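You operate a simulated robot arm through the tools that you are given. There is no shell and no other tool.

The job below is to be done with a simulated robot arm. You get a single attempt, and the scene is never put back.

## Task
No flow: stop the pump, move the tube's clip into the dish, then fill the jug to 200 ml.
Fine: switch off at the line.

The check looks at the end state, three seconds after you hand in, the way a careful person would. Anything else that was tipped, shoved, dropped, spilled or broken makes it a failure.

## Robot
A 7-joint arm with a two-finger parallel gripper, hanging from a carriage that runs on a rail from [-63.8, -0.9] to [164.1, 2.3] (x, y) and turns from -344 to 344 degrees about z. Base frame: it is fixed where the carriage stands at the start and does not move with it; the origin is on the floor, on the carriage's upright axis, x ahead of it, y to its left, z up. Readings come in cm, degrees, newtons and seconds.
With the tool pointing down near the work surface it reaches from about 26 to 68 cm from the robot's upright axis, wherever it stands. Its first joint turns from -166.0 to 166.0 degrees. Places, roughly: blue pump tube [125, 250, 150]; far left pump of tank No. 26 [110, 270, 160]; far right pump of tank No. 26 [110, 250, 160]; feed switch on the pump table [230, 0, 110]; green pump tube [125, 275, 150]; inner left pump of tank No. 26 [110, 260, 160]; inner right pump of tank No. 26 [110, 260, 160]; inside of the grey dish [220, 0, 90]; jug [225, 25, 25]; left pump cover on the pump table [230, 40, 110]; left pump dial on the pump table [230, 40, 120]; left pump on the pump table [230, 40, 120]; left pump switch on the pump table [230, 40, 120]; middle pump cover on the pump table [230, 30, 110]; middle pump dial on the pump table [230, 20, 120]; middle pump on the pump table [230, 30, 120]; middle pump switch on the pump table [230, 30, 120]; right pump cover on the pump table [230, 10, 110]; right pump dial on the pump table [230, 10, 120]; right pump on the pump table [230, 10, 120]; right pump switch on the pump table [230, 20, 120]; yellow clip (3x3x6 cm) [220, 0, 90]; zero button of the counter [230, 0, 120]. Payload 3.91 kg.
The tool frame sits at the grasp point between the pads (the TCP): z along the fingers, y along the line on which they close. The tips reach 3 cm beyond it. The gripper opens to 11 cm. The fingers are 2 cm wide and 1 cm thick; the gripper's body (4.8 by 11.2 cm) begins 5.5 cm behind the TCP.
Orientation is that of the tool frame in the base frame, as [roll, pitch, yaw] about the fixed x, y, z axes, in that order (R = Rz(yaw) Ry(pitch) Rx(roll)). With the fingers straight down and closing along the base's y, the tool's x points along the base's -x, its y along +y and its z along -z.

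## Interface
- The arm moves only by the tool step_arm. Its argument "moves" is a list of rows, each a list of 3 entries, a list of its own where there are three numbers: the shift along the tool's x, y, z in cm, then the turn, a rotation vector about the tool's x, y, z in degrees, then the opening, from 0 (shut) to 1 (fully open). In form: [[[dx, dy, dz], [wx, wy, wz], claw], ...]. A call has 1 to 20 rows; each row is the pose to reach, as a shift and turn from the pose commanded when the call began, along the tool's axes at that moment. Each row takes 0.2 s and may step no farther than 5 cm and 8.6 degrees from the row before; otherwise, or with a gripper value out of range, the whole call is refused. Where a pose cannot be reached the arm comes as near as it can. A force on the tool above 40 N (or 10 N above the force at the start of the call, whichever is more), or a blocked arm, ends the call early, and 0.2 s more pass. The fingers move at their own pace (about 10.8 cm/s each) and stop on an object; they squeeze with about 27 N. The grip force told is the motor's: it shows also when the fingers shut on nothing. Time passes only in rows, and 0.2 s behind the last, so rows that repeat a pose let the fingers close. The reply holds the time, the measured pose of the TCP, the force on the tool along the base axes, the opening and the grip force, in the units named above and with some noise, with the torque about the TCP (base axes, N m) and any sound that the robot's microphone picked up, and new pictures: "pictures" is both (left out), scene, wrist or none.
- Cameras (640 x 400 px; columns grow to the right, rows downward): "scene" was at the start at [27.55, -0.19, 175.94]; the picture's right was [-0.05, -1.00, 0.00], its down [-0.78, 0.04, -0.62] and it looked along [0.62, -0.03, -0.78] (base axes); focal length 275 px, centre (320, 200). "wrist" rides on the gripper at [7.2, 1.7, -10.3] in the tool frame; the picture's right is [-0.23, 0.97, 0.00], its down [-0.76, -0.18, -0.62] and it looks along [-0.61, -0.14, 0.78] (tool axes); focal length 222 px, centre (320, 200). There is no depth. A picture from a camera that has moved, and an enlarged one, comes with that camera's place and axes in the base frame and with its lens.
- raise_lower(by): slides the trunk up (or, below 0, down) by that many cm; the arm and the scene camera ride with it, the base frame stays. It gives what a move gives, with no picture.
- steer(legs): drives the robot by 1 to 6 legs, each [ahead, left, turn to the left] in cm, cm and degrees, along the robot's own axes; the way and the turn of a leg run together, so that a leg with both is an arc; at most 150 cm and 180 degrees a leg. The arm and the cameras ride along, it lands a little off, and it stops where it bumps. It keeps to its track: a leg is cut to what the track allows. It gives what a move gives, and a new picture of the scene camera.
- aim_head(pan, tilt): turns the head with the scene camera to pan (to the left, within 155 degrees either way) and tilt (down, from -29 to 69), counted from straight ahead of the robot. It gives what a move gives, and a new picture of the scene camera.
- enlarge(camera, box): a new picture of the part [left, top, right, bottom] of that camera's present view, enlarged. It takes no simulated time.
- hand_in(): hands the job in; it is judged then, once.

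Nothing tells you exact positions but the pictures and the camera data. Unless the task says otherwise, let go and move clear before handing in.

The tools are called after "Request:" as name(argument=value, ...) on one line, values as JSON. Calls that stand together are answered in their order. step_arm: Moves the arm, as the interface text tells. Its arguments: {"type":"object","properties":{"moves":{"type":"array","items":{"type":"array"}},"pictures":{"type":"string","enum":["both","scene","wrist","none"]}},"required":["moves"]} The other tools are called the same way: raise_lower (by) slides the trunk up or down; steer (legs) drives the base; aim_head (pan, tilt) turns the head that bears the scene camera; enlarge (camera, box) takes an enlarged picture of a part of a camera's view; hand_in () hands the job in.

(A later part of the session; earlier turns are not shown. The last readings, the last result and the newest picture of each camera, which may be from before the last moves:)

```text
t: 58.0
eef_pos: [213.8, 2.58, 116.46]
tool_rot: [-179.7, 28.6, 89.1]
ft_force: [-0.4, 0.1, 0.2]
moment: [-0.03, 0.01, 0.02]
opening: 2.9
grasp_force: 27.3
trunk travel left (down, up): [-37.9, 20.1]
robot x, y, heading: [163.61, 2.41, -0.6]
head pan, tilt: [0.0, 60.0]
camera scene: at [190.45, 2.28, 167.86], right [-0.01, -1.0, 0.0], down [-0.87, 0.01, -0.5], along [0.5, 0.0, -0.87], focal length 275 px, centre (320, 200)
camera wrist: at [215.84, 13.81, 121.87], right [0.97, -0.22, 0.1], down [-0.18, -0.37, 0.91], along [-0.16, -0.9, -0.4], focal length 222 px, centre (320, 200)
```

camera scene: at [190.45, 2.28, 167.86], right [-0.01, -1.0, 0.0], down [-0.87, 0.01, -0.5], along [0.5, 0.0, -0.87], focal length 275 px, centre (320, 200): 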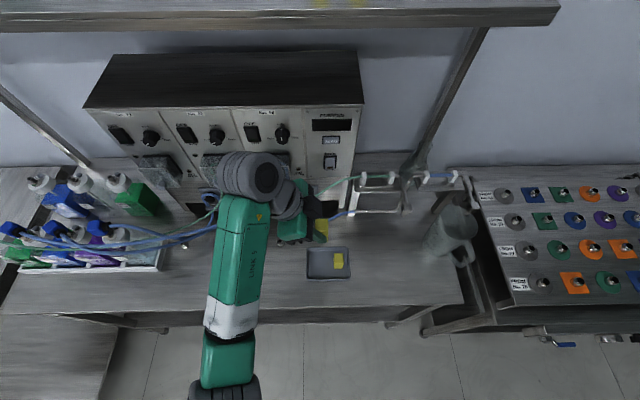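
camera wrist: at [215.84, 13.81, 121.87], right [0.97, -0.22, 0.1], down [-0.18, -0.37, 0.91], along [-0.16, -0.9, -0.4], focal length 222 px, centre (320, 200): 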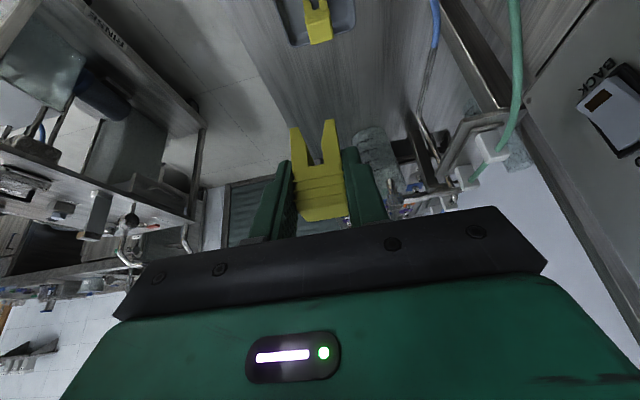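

The forearm stays clear of the tubes. I'll go down to just above the dish.

Request:
step_arm(moves=[[[1.2, 0, 2.2], [0, 0, 0], 0.1], [[2.4, 0, 4.4], [0, 0, 0], 0.1], [[3.6, 0, 6.6], [0, 0, 0], 0.1], [[4.8, 0, 8.8], [0, 0, 0], 0.1], [[6.0, 0, 11.0], [0, 0, 0], 0.1], [[7.2, 0, 13.2], [0, 0, 0], 0.1], [[8.4, 0, 15.4], [0, 0, 0], 0.1], [[9.0, 0, 16.5], [0, 0, 0], 0.1], [[9.0, 0, 16.5], [0, 0, 0], 0.1]], pictures="both")

Request:
enlarge(camera="scene", box=[250, 200, 390, 300])

Request:
enlarge(camera="wrist", box=[220, 60, 440, 230])

```text
t: 60.0
eef_pos: [213.73, 2.58, 97.69]
tool_rot: [-179.6, 28.5, 89.2]
ft_force: [-0.2, -0.5, -0.2]
moment: [0.02, 0.01, -0.02]
opening: 2.94
grasp_force: 27.2
trunk travel left (down, up): [-37.9, 20.1]
robot x, y, heading: [163.84, 2.44, -0.2]
head pan, tilt: [0.0, 60.0]
camera scene: at [190.45, 2.29, 167.86], right [-0.01, -1.0, 0.0], down [-0.87, 0.01, -0.5], along [0.5, 0.0, -0.87], focal length 275 px, centre (320, 200)
camera wrist: at [215.68, 13.82, 103.11], right [0.97, -0.22, 0.1], down [-0.18, -0.37, 0.91], along [-0.16, -0.9, -0.4], focal length 222 px, centre (320, 200)
```

scene: 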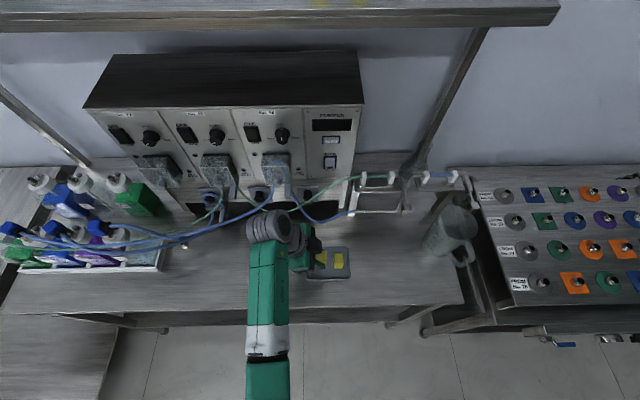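
wrist: 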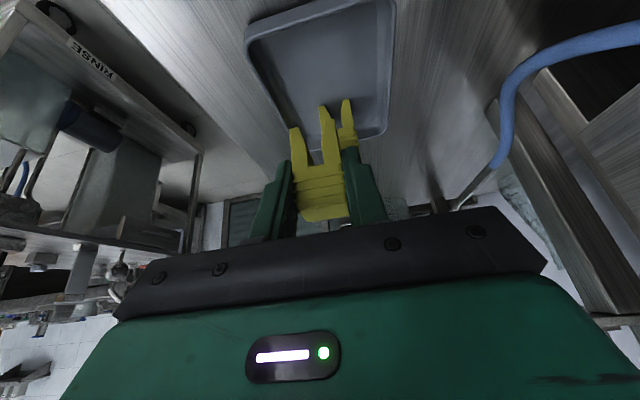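

```text
4.00 times, centred on (320, 250) of scene
camera zoom: at [190.45, 2.29, 167.86], right [-0.01, -1.0, 0.0], down [-0.87, 0.01, -0.5], along [0.5, 0.0, -0.87], focal length 1101 px, centre (320, 0)
```

zoom: 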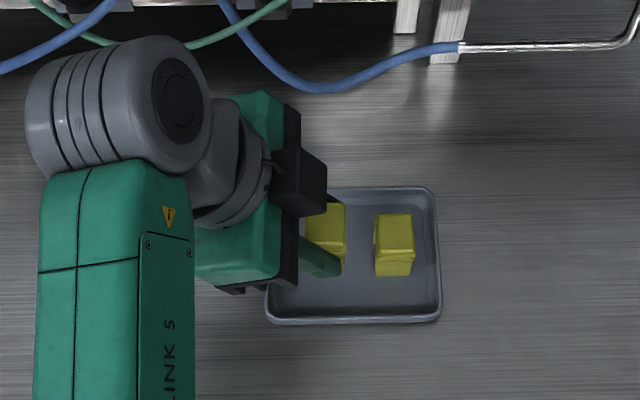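

```text
2.35 times, centred on (330, 145) of wrist
camera zoom: at [215.68, 13.82, 103.11], right [0.97, -0.22, 0.1], down [-0.18, -0.37, 0.91], along [-0.16, -0.9, -0.4], focal length 523 px, centre (296, 329)
```

zoom: 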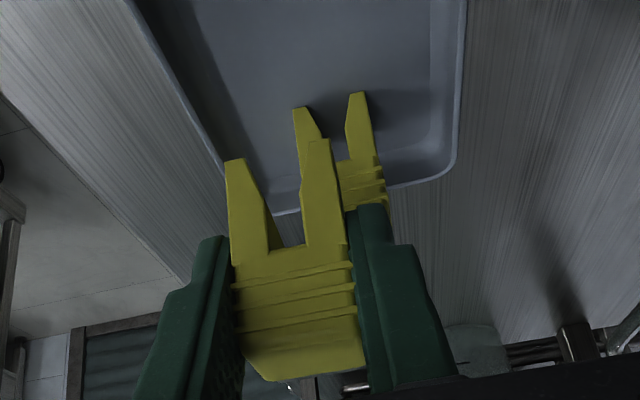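

My clip hangs upright over the free part of the dish, well away from the other one. I'll lower it in small steps and watch the force.

Request:
step_arm(moves=[[[0.48, 0, 0.88], [0, 0, 0], 0.1], [[0.96, 0, 1.76], [0, 0, 0], 0.1], [[1.44, 0, 2.64], [0, 0, 0], 0.1], [[1.7, 0, 3.1], [0, 0, 0], 0.1], [[1.8, 0, 3.3], [0, 0, 0], 0.1]], pictures="wrist")

Request:
enlarge(camera="wrist", box=[220, 60, 440, 230])

```text
t: 61.2
eef_pos: [213.76, 2.5, 93.79]
tool_rot: [-179.6, 28.5, 89.3]
ft_force: [0.4, 0.4, 0.2]
moment: [0.02, -0.03, 0.0]
opening: 2.94
grasp_force: 27.2
trunk travel left (down, up): [-37.9, 20.1]
robot x, y, heading: [163.48, 2.07, -0.3]
head pan, tilt: [0.0, 60.0]
camera wrist: at [215.69, 13.86, 99.33], right [0.97, -0.22, 0.1], down [-0.18, -0.37, 0.91], along [-0.16, -0.9, -0.4], focal length 222 px, centre (320, 200)
```

wrist: 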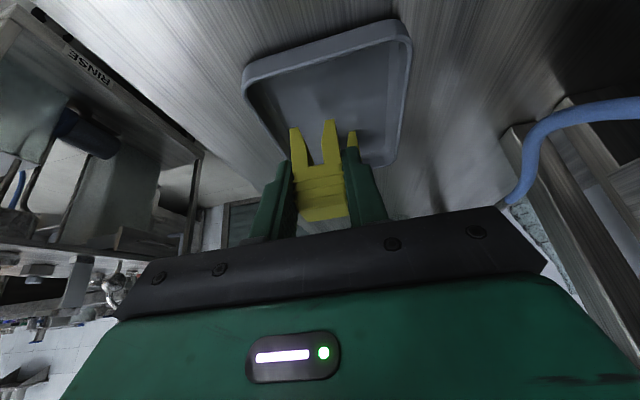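

```text
2.35 times, centred on (330, 145) of wrist
camera zoom: at [215.69, 13.86, 99.33], right [0.97, -0.22, 0.1], down [-0.18, -0.37, 0.91], along [-0.16, -0.9, -0.4], focal length 523 px, centre (296, 329)
```

zoom: 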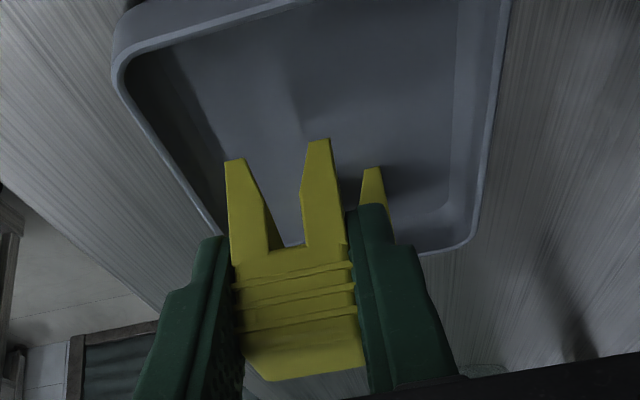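

No contact yet. Continuing down in 0.3 cm steps.

Request:
step_arm(moves=[[[0.14, 0, 0.26], [0, 0, 0], 0.1], [[0.29, 0, 0.53], [0, 0, 0], 0.1], [[0.43, 0, 0.79], [0, 0, 0], 0.1], [[0.48, 0, 0.88], [0, 0, 0], 0.1]], pictures="wrist")

Request:
enlarge(camera="wrist", box=[220, 60, 440, 230])

```text
t: 62.2
eef_pos: [213.84, 2.43, 92.71]
tool_rot: [-179.6, 28.6, 89.3]
ft_force: [-0.1, 0.3, 0.5]
moment: [0.04, 0.02, -0.01]
opening: 2.9
grasp_force: 27.1
trunk travel left (down, up): [-37.9, 20.1]
robot x, y, heading: [164.1, 2.47, -0.4]
head pan, tilt: [0.0, 60.0]
camera wrist: at [215.71, 13.85, 98.35], right [0.97, -0.22, 0.1], down [-0.18, -0.37, 0.91], along [-0.16, -0.9, -0.4], focal length 222 px, centre (320, 200)
```

wrist: 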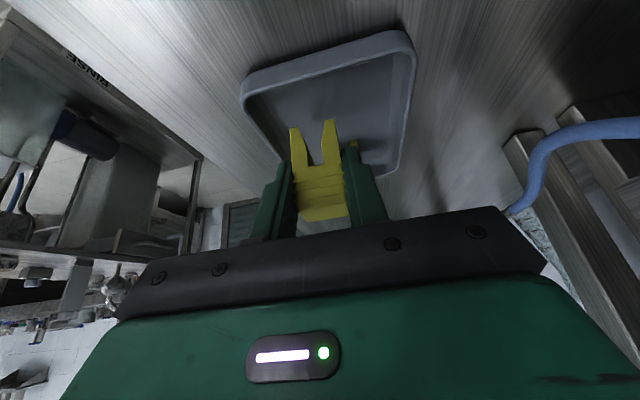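

```text
2.35 times, centred on (330, 145) of wrist
camera zoom: at [215.71, 13.85, 98.35], right [0.97, -0.22, 0.1], down [-0.18, -0.37, 0.91], along [-0.16, -0.9, -0.4], focal length 523 px, centre (296, 329)
```

zoom: 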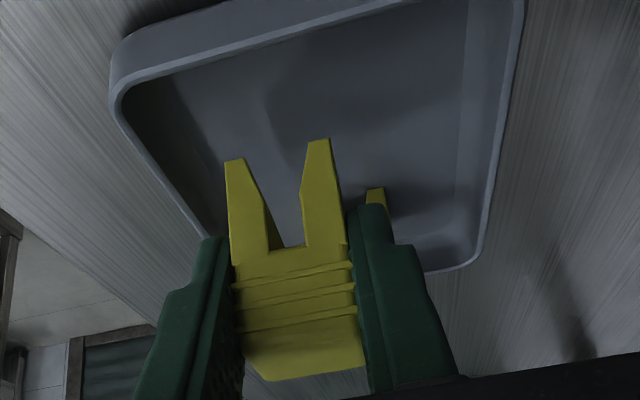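

Request:
step_arm(moves=[[[0.12, 0, 0.22], [0, 0, 0], 0.1], [[0.24, 0, 0.44], [0, 0, 0], 0.1], [[0.36, 0, 0.66], [0, 0, 0], 0.1], [[0.36, 0, 0.66], [0, 0, 0], 0.1]], pictures="wrist")

Request:
enlarge(camera="wrist", box=[220, 60, 440, 230])

Request:
enlarge(camera="scene", box=[270, 200, 390, 290])

```text
t: 63.2
eef_pos: [213.86, 2.59, 92.04]
tool_rot: [-179.6, 28.5, 89.2]
ft_force: [0.4, -0.3, 1.1]
moment: [-0.01, -0.01, 0.0]
opening: 2.88
grasp_force: 27.1
trunk travel left (down, up): [-37.9, 20.1]
robot x, y, heading: [163.74, 2.07, 0.0]
head pan, tilt: [0.0, 60.0]
camera wrist: at [215.72, 13.87, 97.62], right [0.97, -0.22, 0.1], down [-0.18, -0.37, 0.91], along [-0.16, -0.9, -0.4], focal length 222 px, centre (320, 200)
```

wrist: 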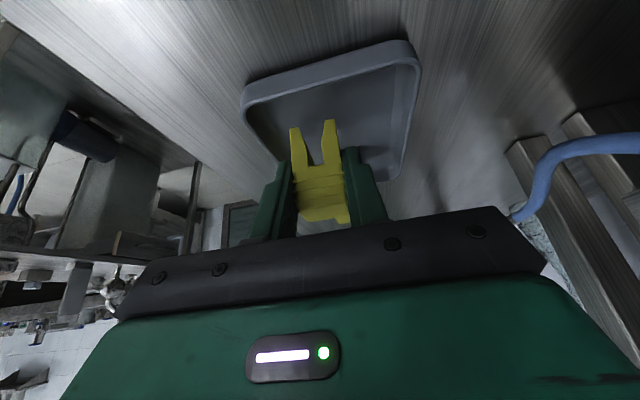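

```text
2.35 times, centred on (330, 145) of wrist
camera zoom: at [215.72, 13.87, 97.62], right [0.97, -0.22, 0.1], down [-0.18, -0.37, 0.91], along [-0.16, -0.9, -0.4], focal length 523 px, centre (296, 329)
```

zoom: 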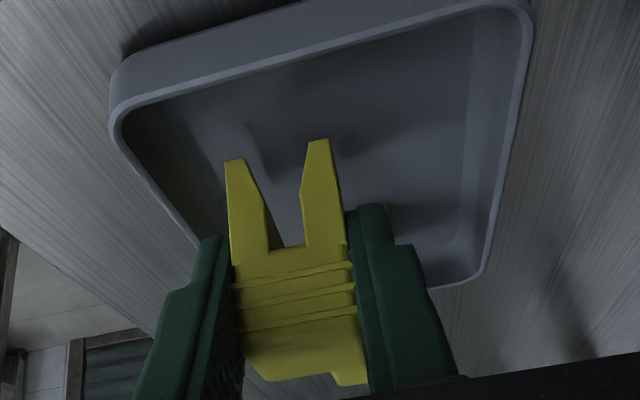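

```text
4.44 times, centred on (330, 245) of scene
camera zoom: at [190.45, 2.29, 167.86], right [-0.01, -1.0, 0.0], down [-0.87, 0.01, -0.5], along [0.5, 0.0, -0.87], focal length 1224 px, centre (276, 0)
```

zoom: 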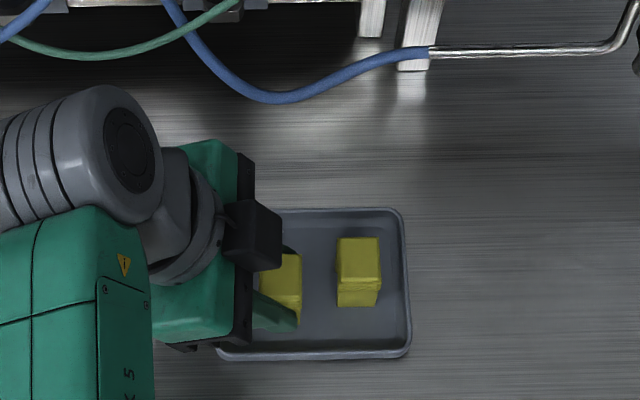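

Request:
step_arm(moves=[[[0.1, 0, 0.18], [0, 0, 0], 0.1], [[0.19, 0, 0.35], [0, 0, 0], 0.1], [[0.29, 0, 0.53], [0, 0, 0], 0.1], [[0.38, 0, 0.7], [0, 0, 0], 0.1]], pictures="wrist")

Request:
enlarge(camera="wrist", box=[220, 60, 440, 230])

```text
t: 64.2
eef_pos: [213.86, 2.53, 91.43]
tool_rot: [-179.7, 28.6, 89.0]
ft_force: [-1.6, 1.0, 0.4]
moment: [0.0, 0.02, 0.01]
opening: 2.93
grasp_force: 27.2
trunk travel left (down, up): [-37.9, 20.1]
robot x, y, heading: [163.82, 2.3, -0.6]
head pan, tilt: [0.0, 60.0]
camera wrist: at [215.74, 13.88, 96.84], right [0.97, -0.22, 0.1], down [-0.18, -0.37, 0.91], along [-0.16, -0.9, -0.4], focal length 222 px, centre (320, 200)
```

wrist: 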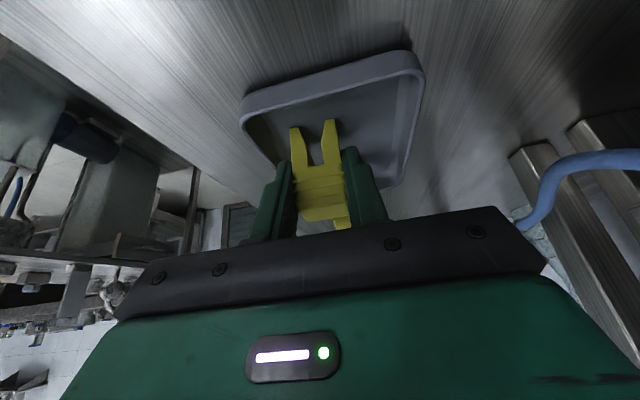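

```text
2.35 times, centred on (330, 145) of wrist
camera zoom: at [215.74, 13.88, 96.84], right [0.97, -0.22, 0.1], down [-0.18, -0.37, 0.91], along [-0.16, -0.9, -0.4], focal length 523 px, centre (296, 329)
```

zoom: 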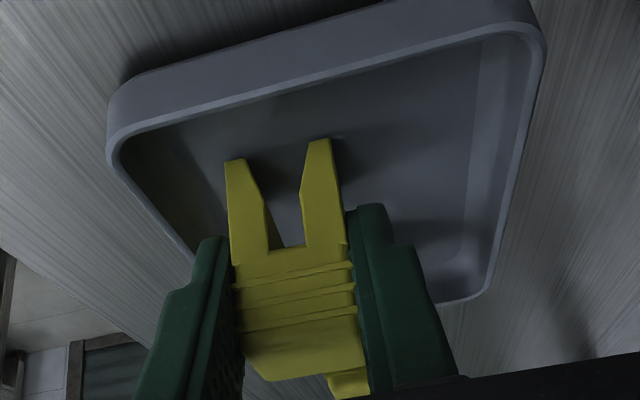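

Request:
step_arm(moves=[[[0.1, 0, 0.18], [0, 0, 0], 0.1], [[0.19, 0, 0.35], [0, 0, 0], 0.1], [[0.24, 0, 0.44], [0, 0, 0], 0.1]], pictures="wrist")

Request:
enlarge(camera="wrist", box=[260, 80, 400, 190])

```text
t: 65.0
eef_pos: [213.79, 2.72, 90.97]
tool_rot: [-179.7, 28.6, 89.1]
ft_force: [-9.4, 0.2, 24.8]
moment: [-0.16, 0.27, -0.06]
opening: 2.95
grasp_force: 27.1
trunk travel left (down, up): [-37.9, 20.1]
robot x, y, heading: [163.9, 2.44, -0.6]
head pan, tilt: [0.0, 60.0]
camera wrist: at [215.76, 13.89, 96.48], right [0.97, -0.22, 0.1], down [-0.18, -0.37, 0.91], along [-0.16, -0.9, -0.4], focal length 222 px, centre (320, 200)
```

wrist: 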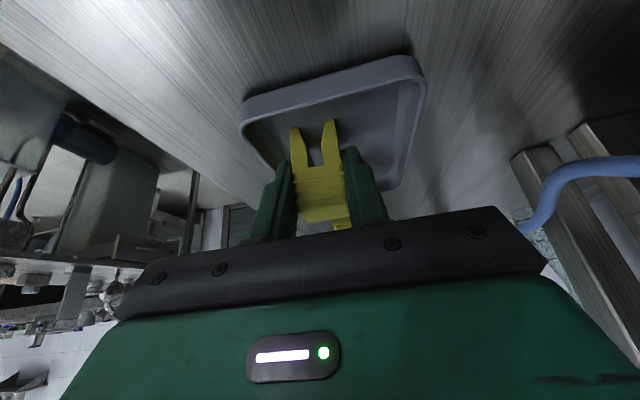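

```text
3.64 times, centred on (330, 135) of wrist
camera zoom: at [215.76, 13.89, 96.48], right [0.97, -0.22, 0.1], down [-0.18, -0.37, 0.91], along [-0.16, -0.9, -0.4], focal length 808 px, centre (284, 436)
```

zoom: 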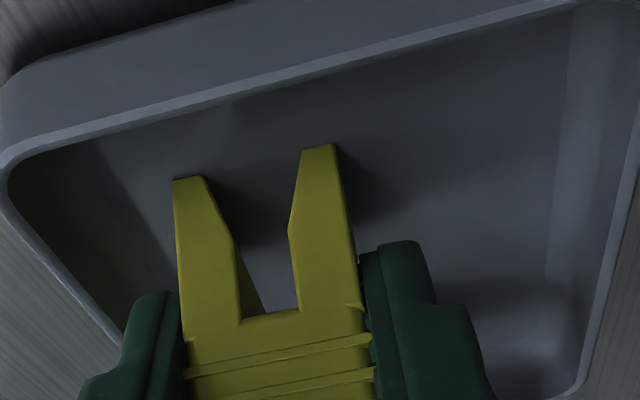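

Contact with the dish floor (25 N up). I'll back off about 0.15 cm to relieve it and open the fingers slightly.

Request:
step_arm(moves=[[[-0.08, 0, -0.15], [0, 0, 0], 0.1], [[-0.08, 0, -0.15], [0, 0, 0], 0.29], [[-0.08, 0, -0.15], [0, 0, 0], 0.34], [[-0.08, 0, -0.15], [0, 0, 0], 0.38], [[-0.08, 0, -0.15], [0, 0, 0], 0.42]], pictures="both")

Request:
enlarge(camera="wrist", box=[240, 80, 420, 230])

Request:
enlarge(camera="scene", box=[270, 200, 390, 290])

```text
t: 66.2
eef_pos: [213.8, 2.55, 90.97]
tool_rot: [-179.8, 28.5, 89.3]
ft_force: [1.1, -0.4, -1.1]
moment: [0.01, -0.11, 0.0]
opening: 4.57
grasp_force: 0.0
trunk travel left (down, up): [-37.9, 20.1]
robot x, y, heading: [163.55, 1.97, -0.5]
head pan, tilt: [0.0, 60.0]
camera scene: at [190.46, 2.29, 167.86], right [-0.01, -1.0, 0.0], down [-0.87, 0.01, -0.5], along [0.5, 0.0, -0.87], focal length 275 px, centre (320, 200)
camera wrist: at [215.71, 13.88, 96.49], right [0.97, -0.22, 0.1], down [-0.18, -0.37, 0.91], along [-0.16, -0.9, -0.4], focal length 222 px, centre (320, 200)
```

scene: 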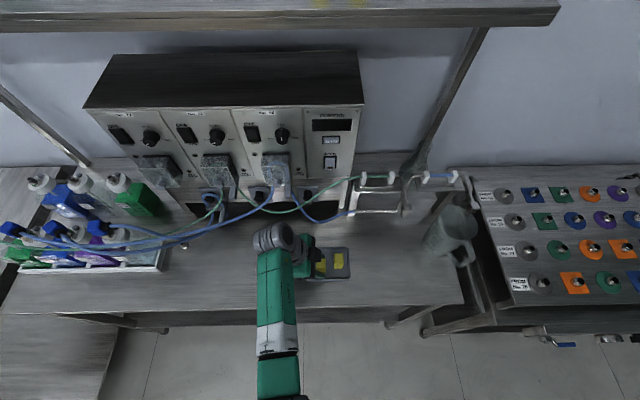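
wrist: 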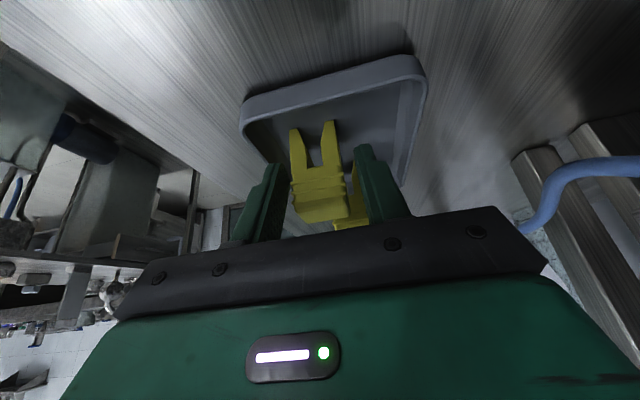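

```text
2.67 times, centred on (330, 155) of wrist
camera zoom: at [215.71, 13.88, 96.49], right [0.97, -0.22, 0.1], down [-0.18, -0.37, 0.91], along [-0.16, -0.9, -0.4], focal length 592 px, centre (293, 320)
```

zoom: 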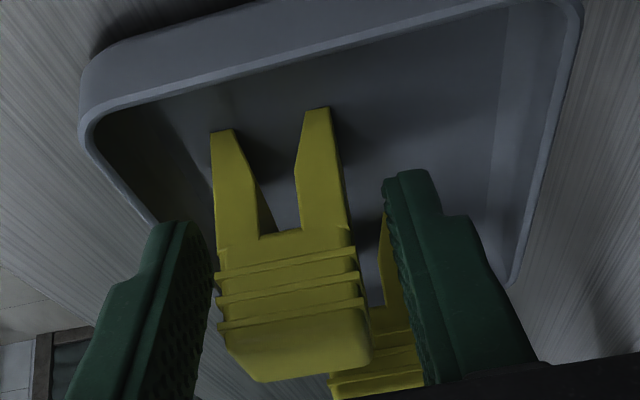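

```text
4.44 times, centred on (330, 245) of scene
camera zoom: at [190.46, 2.29, 167.86], right [-0.01, -1.0, 0.0], down [-0.87, 0.01, -0.5], along [0.5, 0.0, -0.87], focal length 1224 px, centre (276, 0)
```

zoom: 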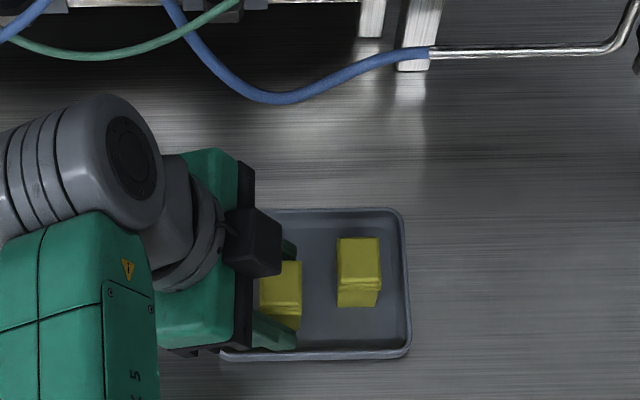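

The clip stands by itself in the dish, with the fingers open on both sides. I'll lift straight up slowly and check that it stays.

Request:
step_arm(moves=[[[-0.24, -0.1, -0.44], [0, 0, 0], 0.42], [[-0.48, -0.2, -0.88], [0, 0, 0], 0.42], [[-0.72, -0.2, -1.32], [0, 0, 0], 0.42]], pictures="wrist")

Request:
enlarge(camera="wrist", box=[240, 80, 420, 230])

```text
t: 67.0
eef_pos: [213.59, 2.65, 92.52]
tool_rot: [-179.6, 28.5, 89.1]
ft_force: [0.1, -0.2, -0.2]
moment: [0.01, 0.02, 0.01]
opening: 4.6
grasp_force: 0.1
trunk travel left (down, up): [-37.9, 20.1]
robot x, y, heading: [163.79, 2.56, -0.2]
head pan, tilt: [0.0, 60.0]
camera wrist: at [215.49, 13.85, 97.99], right [0.97, -0.22, 0.1], down [-0.18, -0.37, 0.91], along [-0.16, -0.9, -0.4], focal length 222 px, centre (320, 200)
```

wrist: 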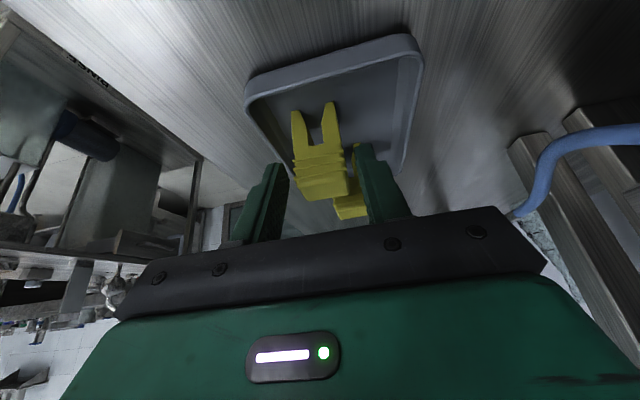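

```text
2.67 times, centred on (330, 155) of wrist
camera zoom: at [215.49, 13.85, 97.99], right [0.97, -0.22, 0.1], down [-0.18, -0.37, 0.91], along [-0.16, -0.9, -0.4], focal length 592 px, centre (293, 320)
```

zoom: 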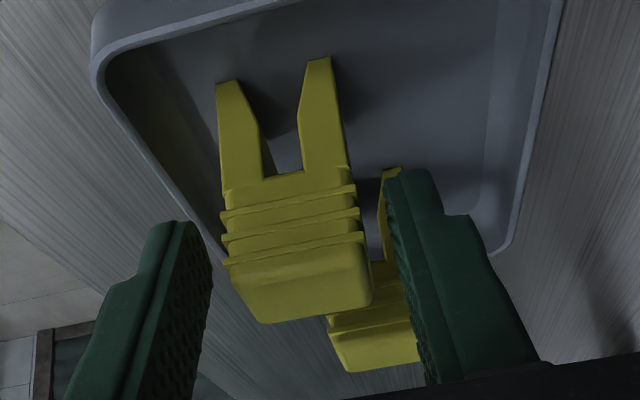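

The clip stays put standing in the dish. I'll rise clear now.

Request:
step_arm(moves=[[[-0.48, 0, -0.88], [0, 0, 0], 0.42], [[-0.95, 0, -1.76], [0, 0, 0], 0.42], [[-1.67, 0, -3.08], [0, 0, 0], 0.42], [[-2.39, 0, -4.4], [0, 0, 0], 0.42], [[-3.6, 0, -6.6], [0, 0, 0], 0.42], [[-4.8, 0, -8.8], [0, 0, 0], 0.42], [[-6.0, 0, -11.0], [0, 0, 0], 0.42], [[-7.2, 0, -13.2], [0, 0, 0], 0.42], [[-8.4, 0, -15.4], [0, 0, 0], 0.42], [[-9.6, 0, -17.6], [0, 0, 0], 0.42], [[-10.7, 0, -19.8], [0, 0, 0], 0.42], [[-11.9, 0, -22], [0, 0, 0], 0.42], [[-13.1, 0, -24.2], [0, 0, 0], 0.42], [[-14.3, 0, -26.4], [0, 0, 0], 0.42], [[-15.5, 0, -28.6], [0, 0, 0], 0.42]], pictures="both")

Request:
enlarge(camera="scene", box=[270, 200, 390, 290])

```text
t: 70.2
eef_pos: [213.88, 2.62, 125.02]
tool_rot: [-179.5, 28.5, 89.3]
ft_force: [0.0, -1.1, -0.3]
moment: [0.01, -0.04, 0.02]
opening: 4.62
grasp_force: 0.0
trunk travel left (down, up): [-37.9, 20.1]
robot x, y, heading: [163.93, 2.34, -0.3]
head pan, tilt: [0.0, 60.0]
camera scene: at [190.45, 2.28, 167.86], right [-0.01, -1.0, 0.0], down [-0.87, 0.01, -0.5], along [0.5, 0.0, -0.87], focal length 275 px, centre (320, 200)
camera wrist: at [215.71, 13.96, 130.54], right [0.97, -0.22, 0.1], down [-0.18, -0.37, 0.91], along [-0.16, -0.9, -0.4], focal length 222 px, centre (320, 200)
```

scene: 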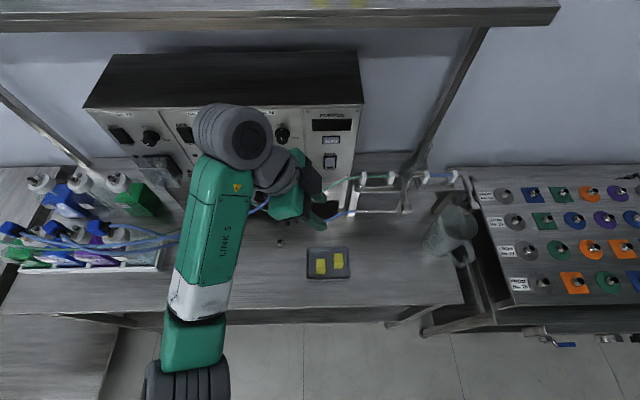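
wrist: 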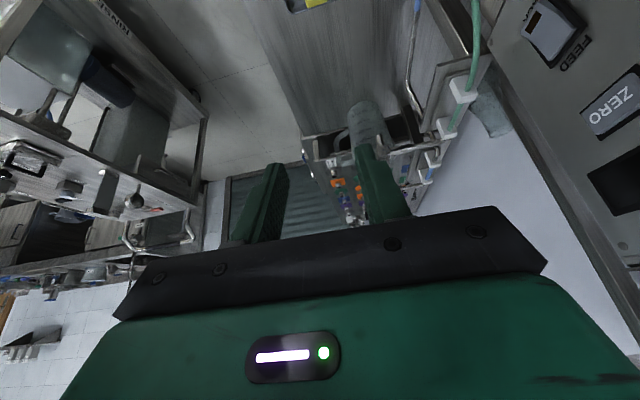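

```text
4.44 times, centred on (330, 245) of scene
camera zoom: at [190.45, 2.28, 167.86], right [-0.01, -1.0, 0.0], down [-0.87, 0.01, -0.5], along [0.5, 0.0, -0.87], focal length 1224 px, centre (276, 0)
```

zoom: 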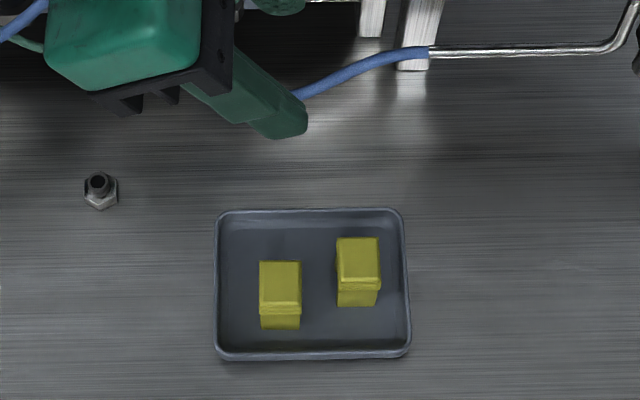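

Both clips stand in the dish and the gripper is clear. Now I'll bring the tool back to straight down and restore its original heading, so I can then work the switch again.

Request:
step_arm(moves=[[[0, 0, 0], [0, 7.1, 0], 0.3], [[0, 0, 0], [0, 14.2, 0], 0.1], [[0, 0, 0], [0, 21.3, 0], 0], [[0, 0, 0], [0, 28.5, 0], 0], [[0, 0, 0], [0, 28.5, 0], 0]], pictures="none")

Request:
step_arm(moves=[[[0, 0, 0], [0, 0, -8.2], 0], [[0, 0, 0], [0, 0, -16.4], 0], [[0, 0, 0], [0, 0, -24.6], 0], [[0, 0, 0], [0, 0, -32.8], 0], [[0, 0, 0], [0, 0, -41], 0], [[0, 0, 0], [0, 0, -49.2], 0], [[0, 0, 0], [0, 0, -57.4], 0], [[0, 0, 0], [0, 0, -65.6], 0], [[0, 0, 0], [0, 0, -73.8], 0], [[0, 0, 0], [0, 0, -82], 0], [[0, 0, 0], [0, 0, -90], 0], [[0, 0, 0], [0, 0, -90], 0]], pictures="both")

```text
t: 71.5
eef_pos: [213.86, 2.65, 124.92]
tool_rot: [-179.8, 0.0, 89.0]
ft_force: [0.2, 0.5, 0.2]
moment: [-0.04, -0.02, 0.0]
opening: 0.02
grasp_force: 26.6
trunk travel left (down, up): [-37.9, 20.1]
robot x, y, heading: [163.61, 2.18, -0.5]
head pan, tilt: [0.0, 60.0]
```

```text
t: 74.0
eef_pos: [213.89, 2.63, 125.02]
tool_rot: [179.9, -0.3, 179.1]
ft_force: [0.1, 0.1, -0.2]
moment: [0.01, -0.01, -0.02]
opening: 0.0
grasp_force: 26.8
trunk travel left (down, up): [-37.9, 20.1]
robot x, y, heading: [163.92, 2.37, -0.3]
head pan, tilt: [0.0, 60.0]
camera scene: at [190.45, 2.29, 167.86], right [-0.01, -1.0, 0.0], down [-0.87, 0.01, -0.5], along [0.5, 0.0, -0.87], focal length 275 px, centre (320, 200)
camera wrist: at [206.63, 4.44, 135.31], right [0.24, 0.97, 0.0], down [0.76, -0.19, 0.62], along [0.6, -0.15, -0.79], focal length 222 px, centre (320, 200)
```

scene: 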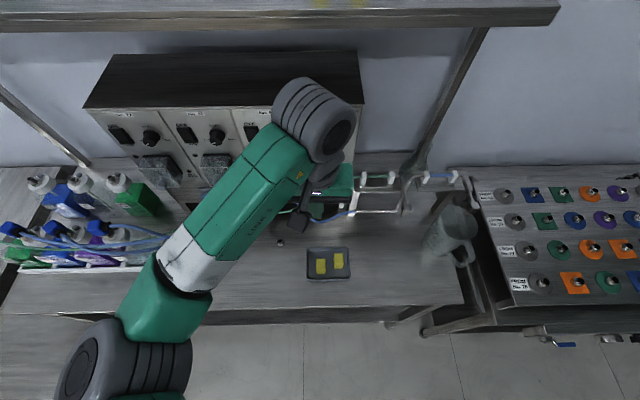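
wrist: 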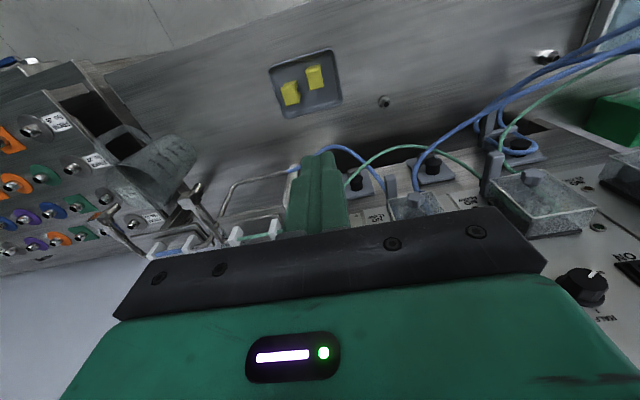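

Request:
raise_lower(by=15)

Request:
step_arm(moves=[[[0.5, 1, 1], [0, -8.2, 0], 0], [[1, 2, 2], [0, -16.4, 0], 0], [[1.5, 3, 3], [0, -24.6, 0], 0], [[2, 4, 4], [0, -32.8, 0], 0], [[2, 5.5, 5.5], [0, -41, 0], 0], [[2, 7, 7], [0, -49.2, 0], 0], [[2, 8.5, 8.5], [0, -57.4, 0], 0], [[2, 10, 10], [0, -65.6, 0], 0], [[2, 11.5, 11.5], [0, -73.8, 0], 0], [[2, 13, 13], [0, -82, 0], 0], [[2, 13.5, 14.5], [0, -89.5, 0], 0], [[2, 13.5, 15], [0, -89.5, 0], 0]], pictures="both")

```text
t: 75.8
eef_pos: [213.72, 2.6, 139.86]
tool_rot: [-180.0, -0.3, 179.0]
ft_force: [0.3, -0.6, 0.0]
moment: [0.01, -0.02, 0.01]
opening: 0.0
grasp_force: 26.6
trunk travel left (down, up): [-52.9, 5.1]
robot x, y, heading: [163.48, 2.13, -0.4]
head pan, tilt: [0.0, 60.0]
```

```text
t: 78.4
eef_pos: [211.94, 16.09, 124.99]
tool_rot: [-175.8, 89.2, -176.5]
ft_force: [0.4, -0.6, -0.2]
moment: [0.03, 0.0, 0.01]
opening: 0.0
grasp_force: 26.8
trunk travel left (down, up): [-52.9, 5.1]
robot x, y, heading: [163.64, 2.34, -0.5]
head pan, tilt: [0.0, 60.0]
camera scene: at [190.45, 2.29, 182.86], right [-0.01, -1.0, 0.0], down [-0.87, 0.01, -0.5], along [0.5, 0.0, -0.87], focal length 275 px, centre (320, 200)
camera wrist: at [201.52, 18.03, 117.84], right [0.02, 0.97, 0.23], down [-0.61, -0.17, 0.77], along [0.79, -0.15, 0.6], focal length 222 px, centre (320, 200)
```

scene: 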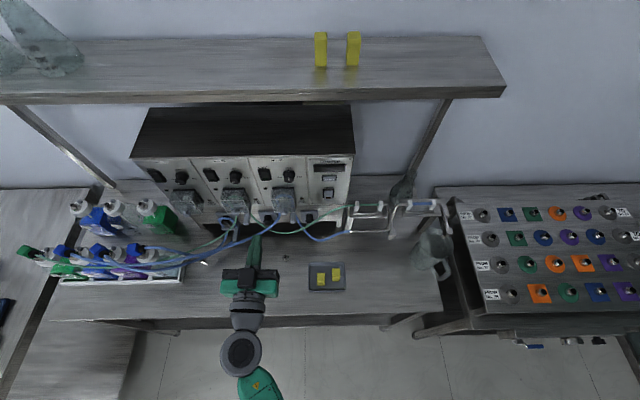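
wrist: 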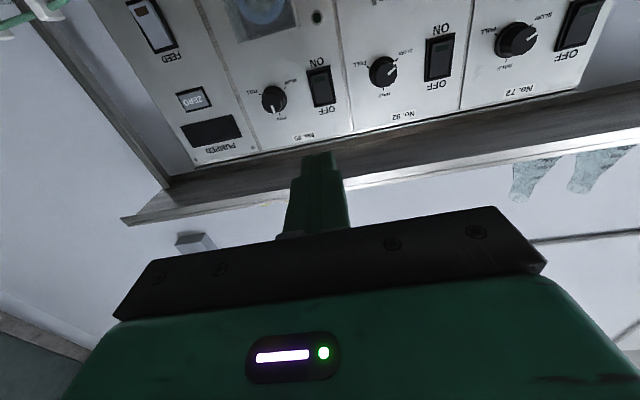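

The tool points forward again in front of the switch, and the scene camera sees display and jug together. Let me check both close up before switching on.

Request:
enlarge(camera="scene", box=[400, 210, 460, 285])

Request:
enlarge(camera="scene", box=[240, 150, 360, 225])

Request:
enlarge(camera="scene", box=[330, 180, 460, 260])

Request:
enlarge(camera="wrist", box=[120, 0, 340, 150])

```text
5.33 times, centred on (430, 248) of scene
camera zoom: at [190.45, 2.29, 182.86], right [-0.01, -1.0, 0.0], down [-0.87, 0.01, -0.5], along [0.5, 0.0, -0.87], focal length 1468 px, centre (-267, -53)
```

zoom: 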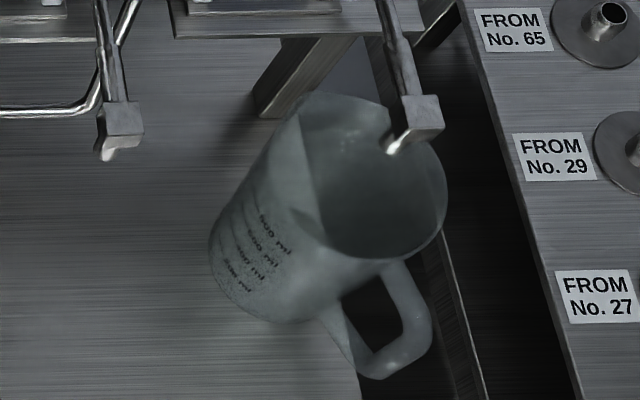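

```text
5.33 times, centred on (300, 188) of scene
camera zoom: at [190.45, 2.29, 182.86], right [-0.01, -1.0, 0.0], down [-0.87, 0.01, -0.5], along [0.5, 0.0, -0.87], focal length 1468 px, centre (427, 267)
```

zoom: 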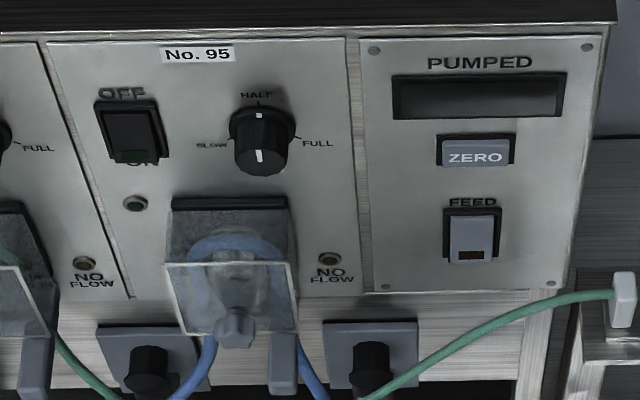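

```text
4.92 times, centred on (395, 220) of scene
camera zoom: at [190.45, 2.29, 182.86], right [-0.01, -1.0, 0.0], down [-0.87, 0.01, -0.5], along [0.5, 0.0, -0.87], focal length 1355 px, centre (-49, 102)
```

zoom: 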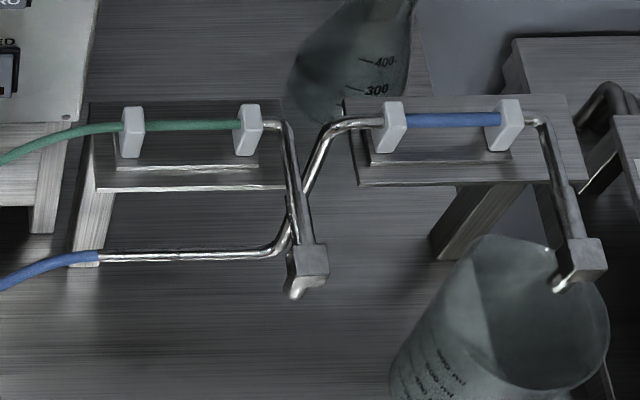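

```text
2.67 times, centred on (230, 75) of wrist
camera zoom: at [201.52, 18.03, 117.84], right [0.02, 0.97, 0.23], down [-0.61, -0.17, 0.77], along [0.79, -0.15, 0.6], focal length 592 px, centre (560, 533)
```

zoom: 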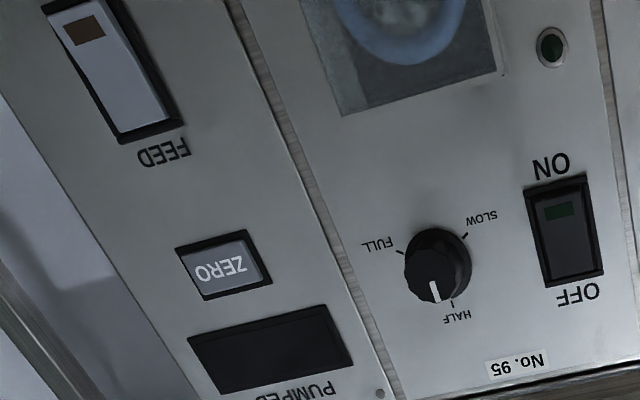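

Request:
enlarge(camera="scene", box=[412, 238, 442, 272])

Request:
aim_head(pan=-10, tilt=56)

```text
11.76 times, centred on (427, 255) of scene
camera zoom: at [190.45, 2.29, 182.86], right [-0.01, -1.0, 0.0], down [-0.87, 0.01, -0.5], along [0.5, 0.0, -0.87], focal length 3239 px, centre (-939, -447)
```

zoom: 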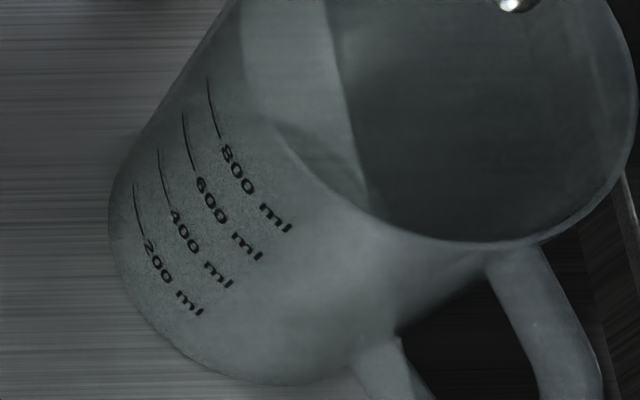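

```text
t: 79.1
eef_pos: [211.95, 16.01, 125.19]
tool_rot: [-177.1, 89.1, -178.0]
ft_force: [-0.2, -0.3, 0.4]
moment: [0.02, -0.02, 0.0]
opening: 0.0
grasp_force: 26.7
trunk travel left (down, up): [-52.9, 5.1]
robot x, y, heading: [163.82, 2.06, -0.5]
head pan, tilt: [-10.0, 56.0]
camera scene: at [190.77, 1.06, 183.34], right [-0.18, -0.98, 0.0], down [-0.82, 0.15, -0.56], along [0.55, -0.1, -0.83], focal length 275 px, centre (320, 200)
```

scene: 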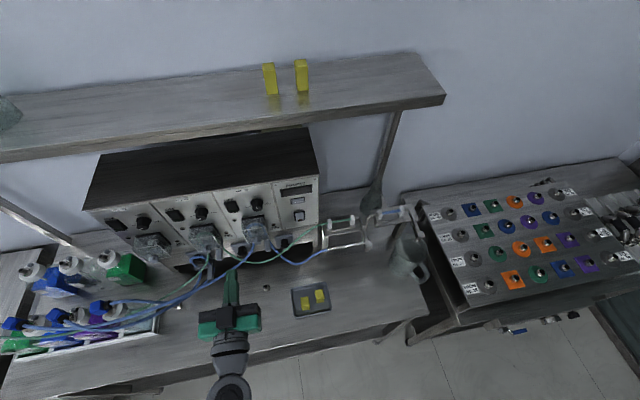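

The jug's lowest mark is 200 ml, and the jug is empty with the nozzle over its mouth; dial at HALF, direction at FEED. Now I'll bring the closed fingertips in front of the lower (ON) half of the switch.

Request:
step_arm(moves=[[[1, 0.1, 3], [0, 0, 0], 0], [[2, 0.2, 6], [0, 0, 0], 0], [[3.0, 0.2, 9], [0, 0, 0], 0], [[3.0, 0.2, 12], [0, 0, 0], 0], [[3.0, 0.2, 14.5], [0, 0, 0], 0], [[3.0, 0.2, 15.5], [0, 0, 0], 0], [[3.0, 0.2, 15.5], [0, 0, 0], 0]], pictures="both")

Request:
enlarge(camera="wrist", box=[220, 60, 420, 200])

Request:
enlarge(camera="scene", box=[200, 170, 330, 270])

```text
t: 80.7
eef_pos: [227.29, 16.09, 121.79]
tool_rot: [-176.9, 89.2, -177.9]
ft_force: [0.0, 0.5, 0.3]
moment: [-0.01, 0.01, -0.01]
opening: 0.0
grasp_force: 27.3
trunk travel left (down, up): [-52.9, 5.1]
robot x, y, heading: [163.7, 2.34, -0.6]
head pan, tilt: [-10.0, 56.0]
camera scene: at [190.77, 1.05, 183.34], right [-0.18, -0.98, 0.0], down [-0.82, 0.15, -0.56], along [0.55, -0.1, -0.83], focal length 275 px, centre (320, 200)
camera wrist: at [216.98, 17.94, 114.66], right [0.02, 0.97, 0.23], down [-0.62, -0.17, 0.77], along [0.79, -0.15, 0.6], focal length 222 px, centre (320, 200)
```

scene: 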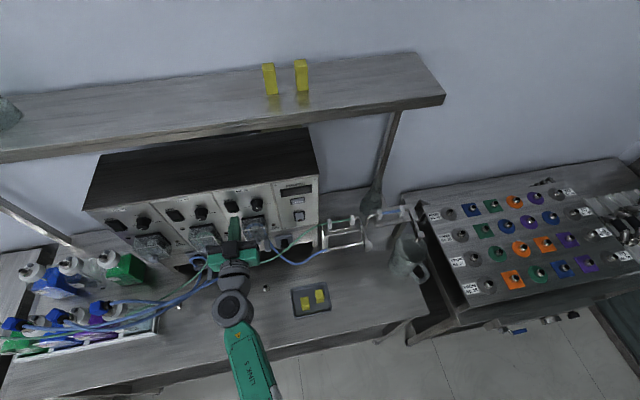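
wrist: 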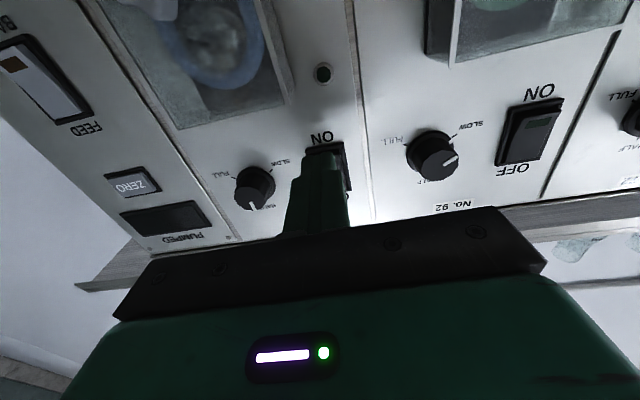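

```text
2.86 times, centred on (320, 130) of wrist
camera zoom: at [216.98, 17.94, 114.66], right [0.02, 0.97, 0.23], down [-0.62, -0.17, 0.77], along [0.79, -0.15, 0.6], focal length 635 px, centre (320, 400)
```

zoom: 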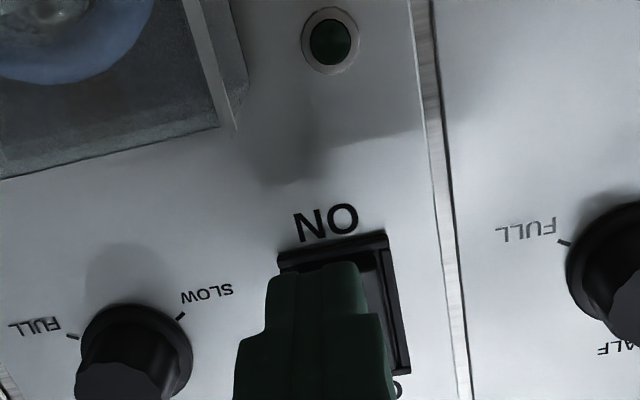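

```text
4.00 times, centred on (265, 220) of scene
camera zoom: at [190.77, 1.05, 183.34], right [-0.18, -0.98, 0.0], down [-0.82, 0.15, -0.56], along [0.55, -0.1, -0.83], focal length 1101 px, centre (540, 120)
```

zoom: 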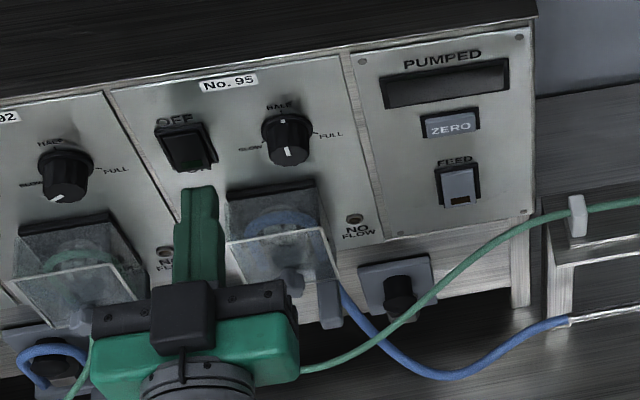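

The tip is just off the ON end; I'll raise it 0.4 cm so it sits squarely on the lower half, press, and back off 1 cm right away, then read the counter.

Request:
step_arm(moves=[[[-0.4, 0.1, 0.7], [0, 0, 0], 0], [[-0.4, 0.1, 1.2], [0, 0, 0], 0], [[-0.4, 0.1, 1.6], [0, 0, 0], 0], [[-0.4, 0.1, 1.9], [0, 0, 0], 0], [[-0.4, 0.1, 0.7], [0, 0, 0], 0]], pictures="both")

Request:
enlarge(camera="scene", box=[200, 170, 330, 270])

Request:
enlarge(camera="scene", box=[380, 200, 440, 290])

```text
t: 81.9
eef_pos: [228.29, 16.06, 122.27]
tool_rot: [-178.5, 89.2, -179.6]
ft_force: [0.0, -0.4, 0.1]
moment: [-0.02, 0.04, 0.0]
opening: 0.0
grasp_force: 26.7
trunk travel left (down, up): [-52.9, 5.1]
robot x, y, heading: [164.16, 1.86, -0.6]
head pan, tilt: [-10.0, 56.0]
heard: click
camera scene: at [190.79, 1.05, 183.34], right [-0.18, -0.98, 0.0], down [-0.82, 0.15, -0.56], along [0.55, -0.1, -0.83], focal length 275 px, centre (320, 200)
camera wrist: at [217.72, 18.03, 115.01], right [0.02, 0.97, 0.23], down [-0.62, -0.17, 0.77], along [0.79, -0.16, 0.6], focal length 222 px, centre (320, 200)
```

scene: 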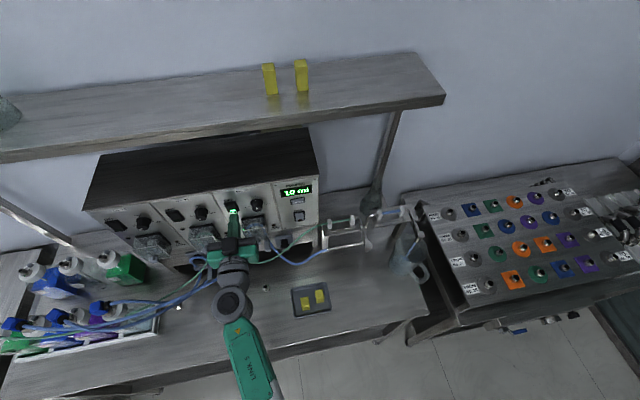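
wrist: 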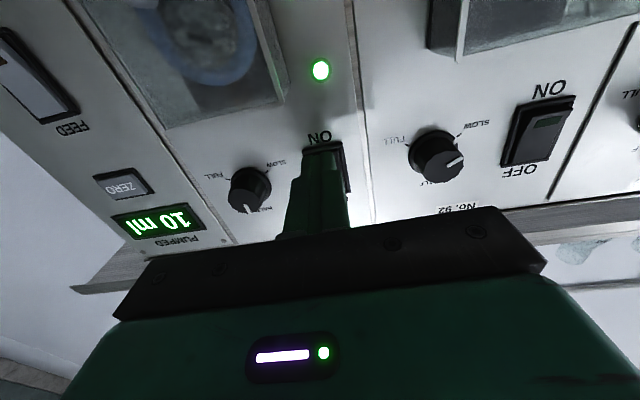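

```text
4.00 times, centred on (265, 220) of scene
camera zoom: at [190.79, 1.05, 183.34], right [-0.18, -0.98, 0.0], down [-0.82, 0.15, -0.56], along [0.55, -0.1, -0.83], focal length 1101 px, centre (540, 120)
```

zoom: 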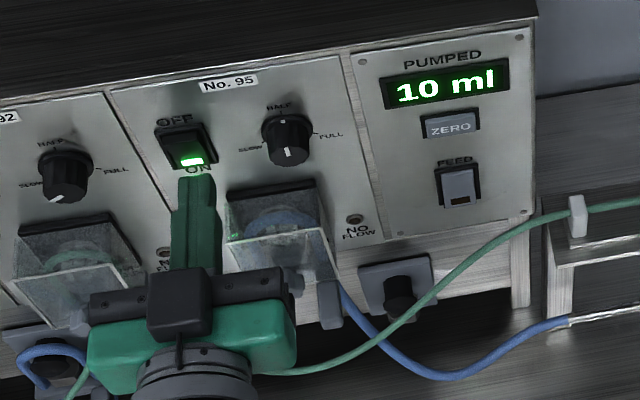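

```text
4.44 times, centred on (410, 245) of scene
camera zoom: at [190.79, 1.05, 183.34], right [-0.18, -0.98, 0.0], down [-0.82, 0.15, -0.56], along [0.55, -0.1, -0.83], focal length 1224 px, centre (-80, 0)
```

zoom: 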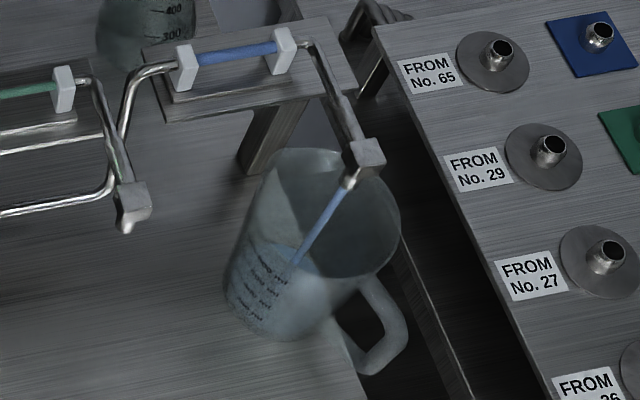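

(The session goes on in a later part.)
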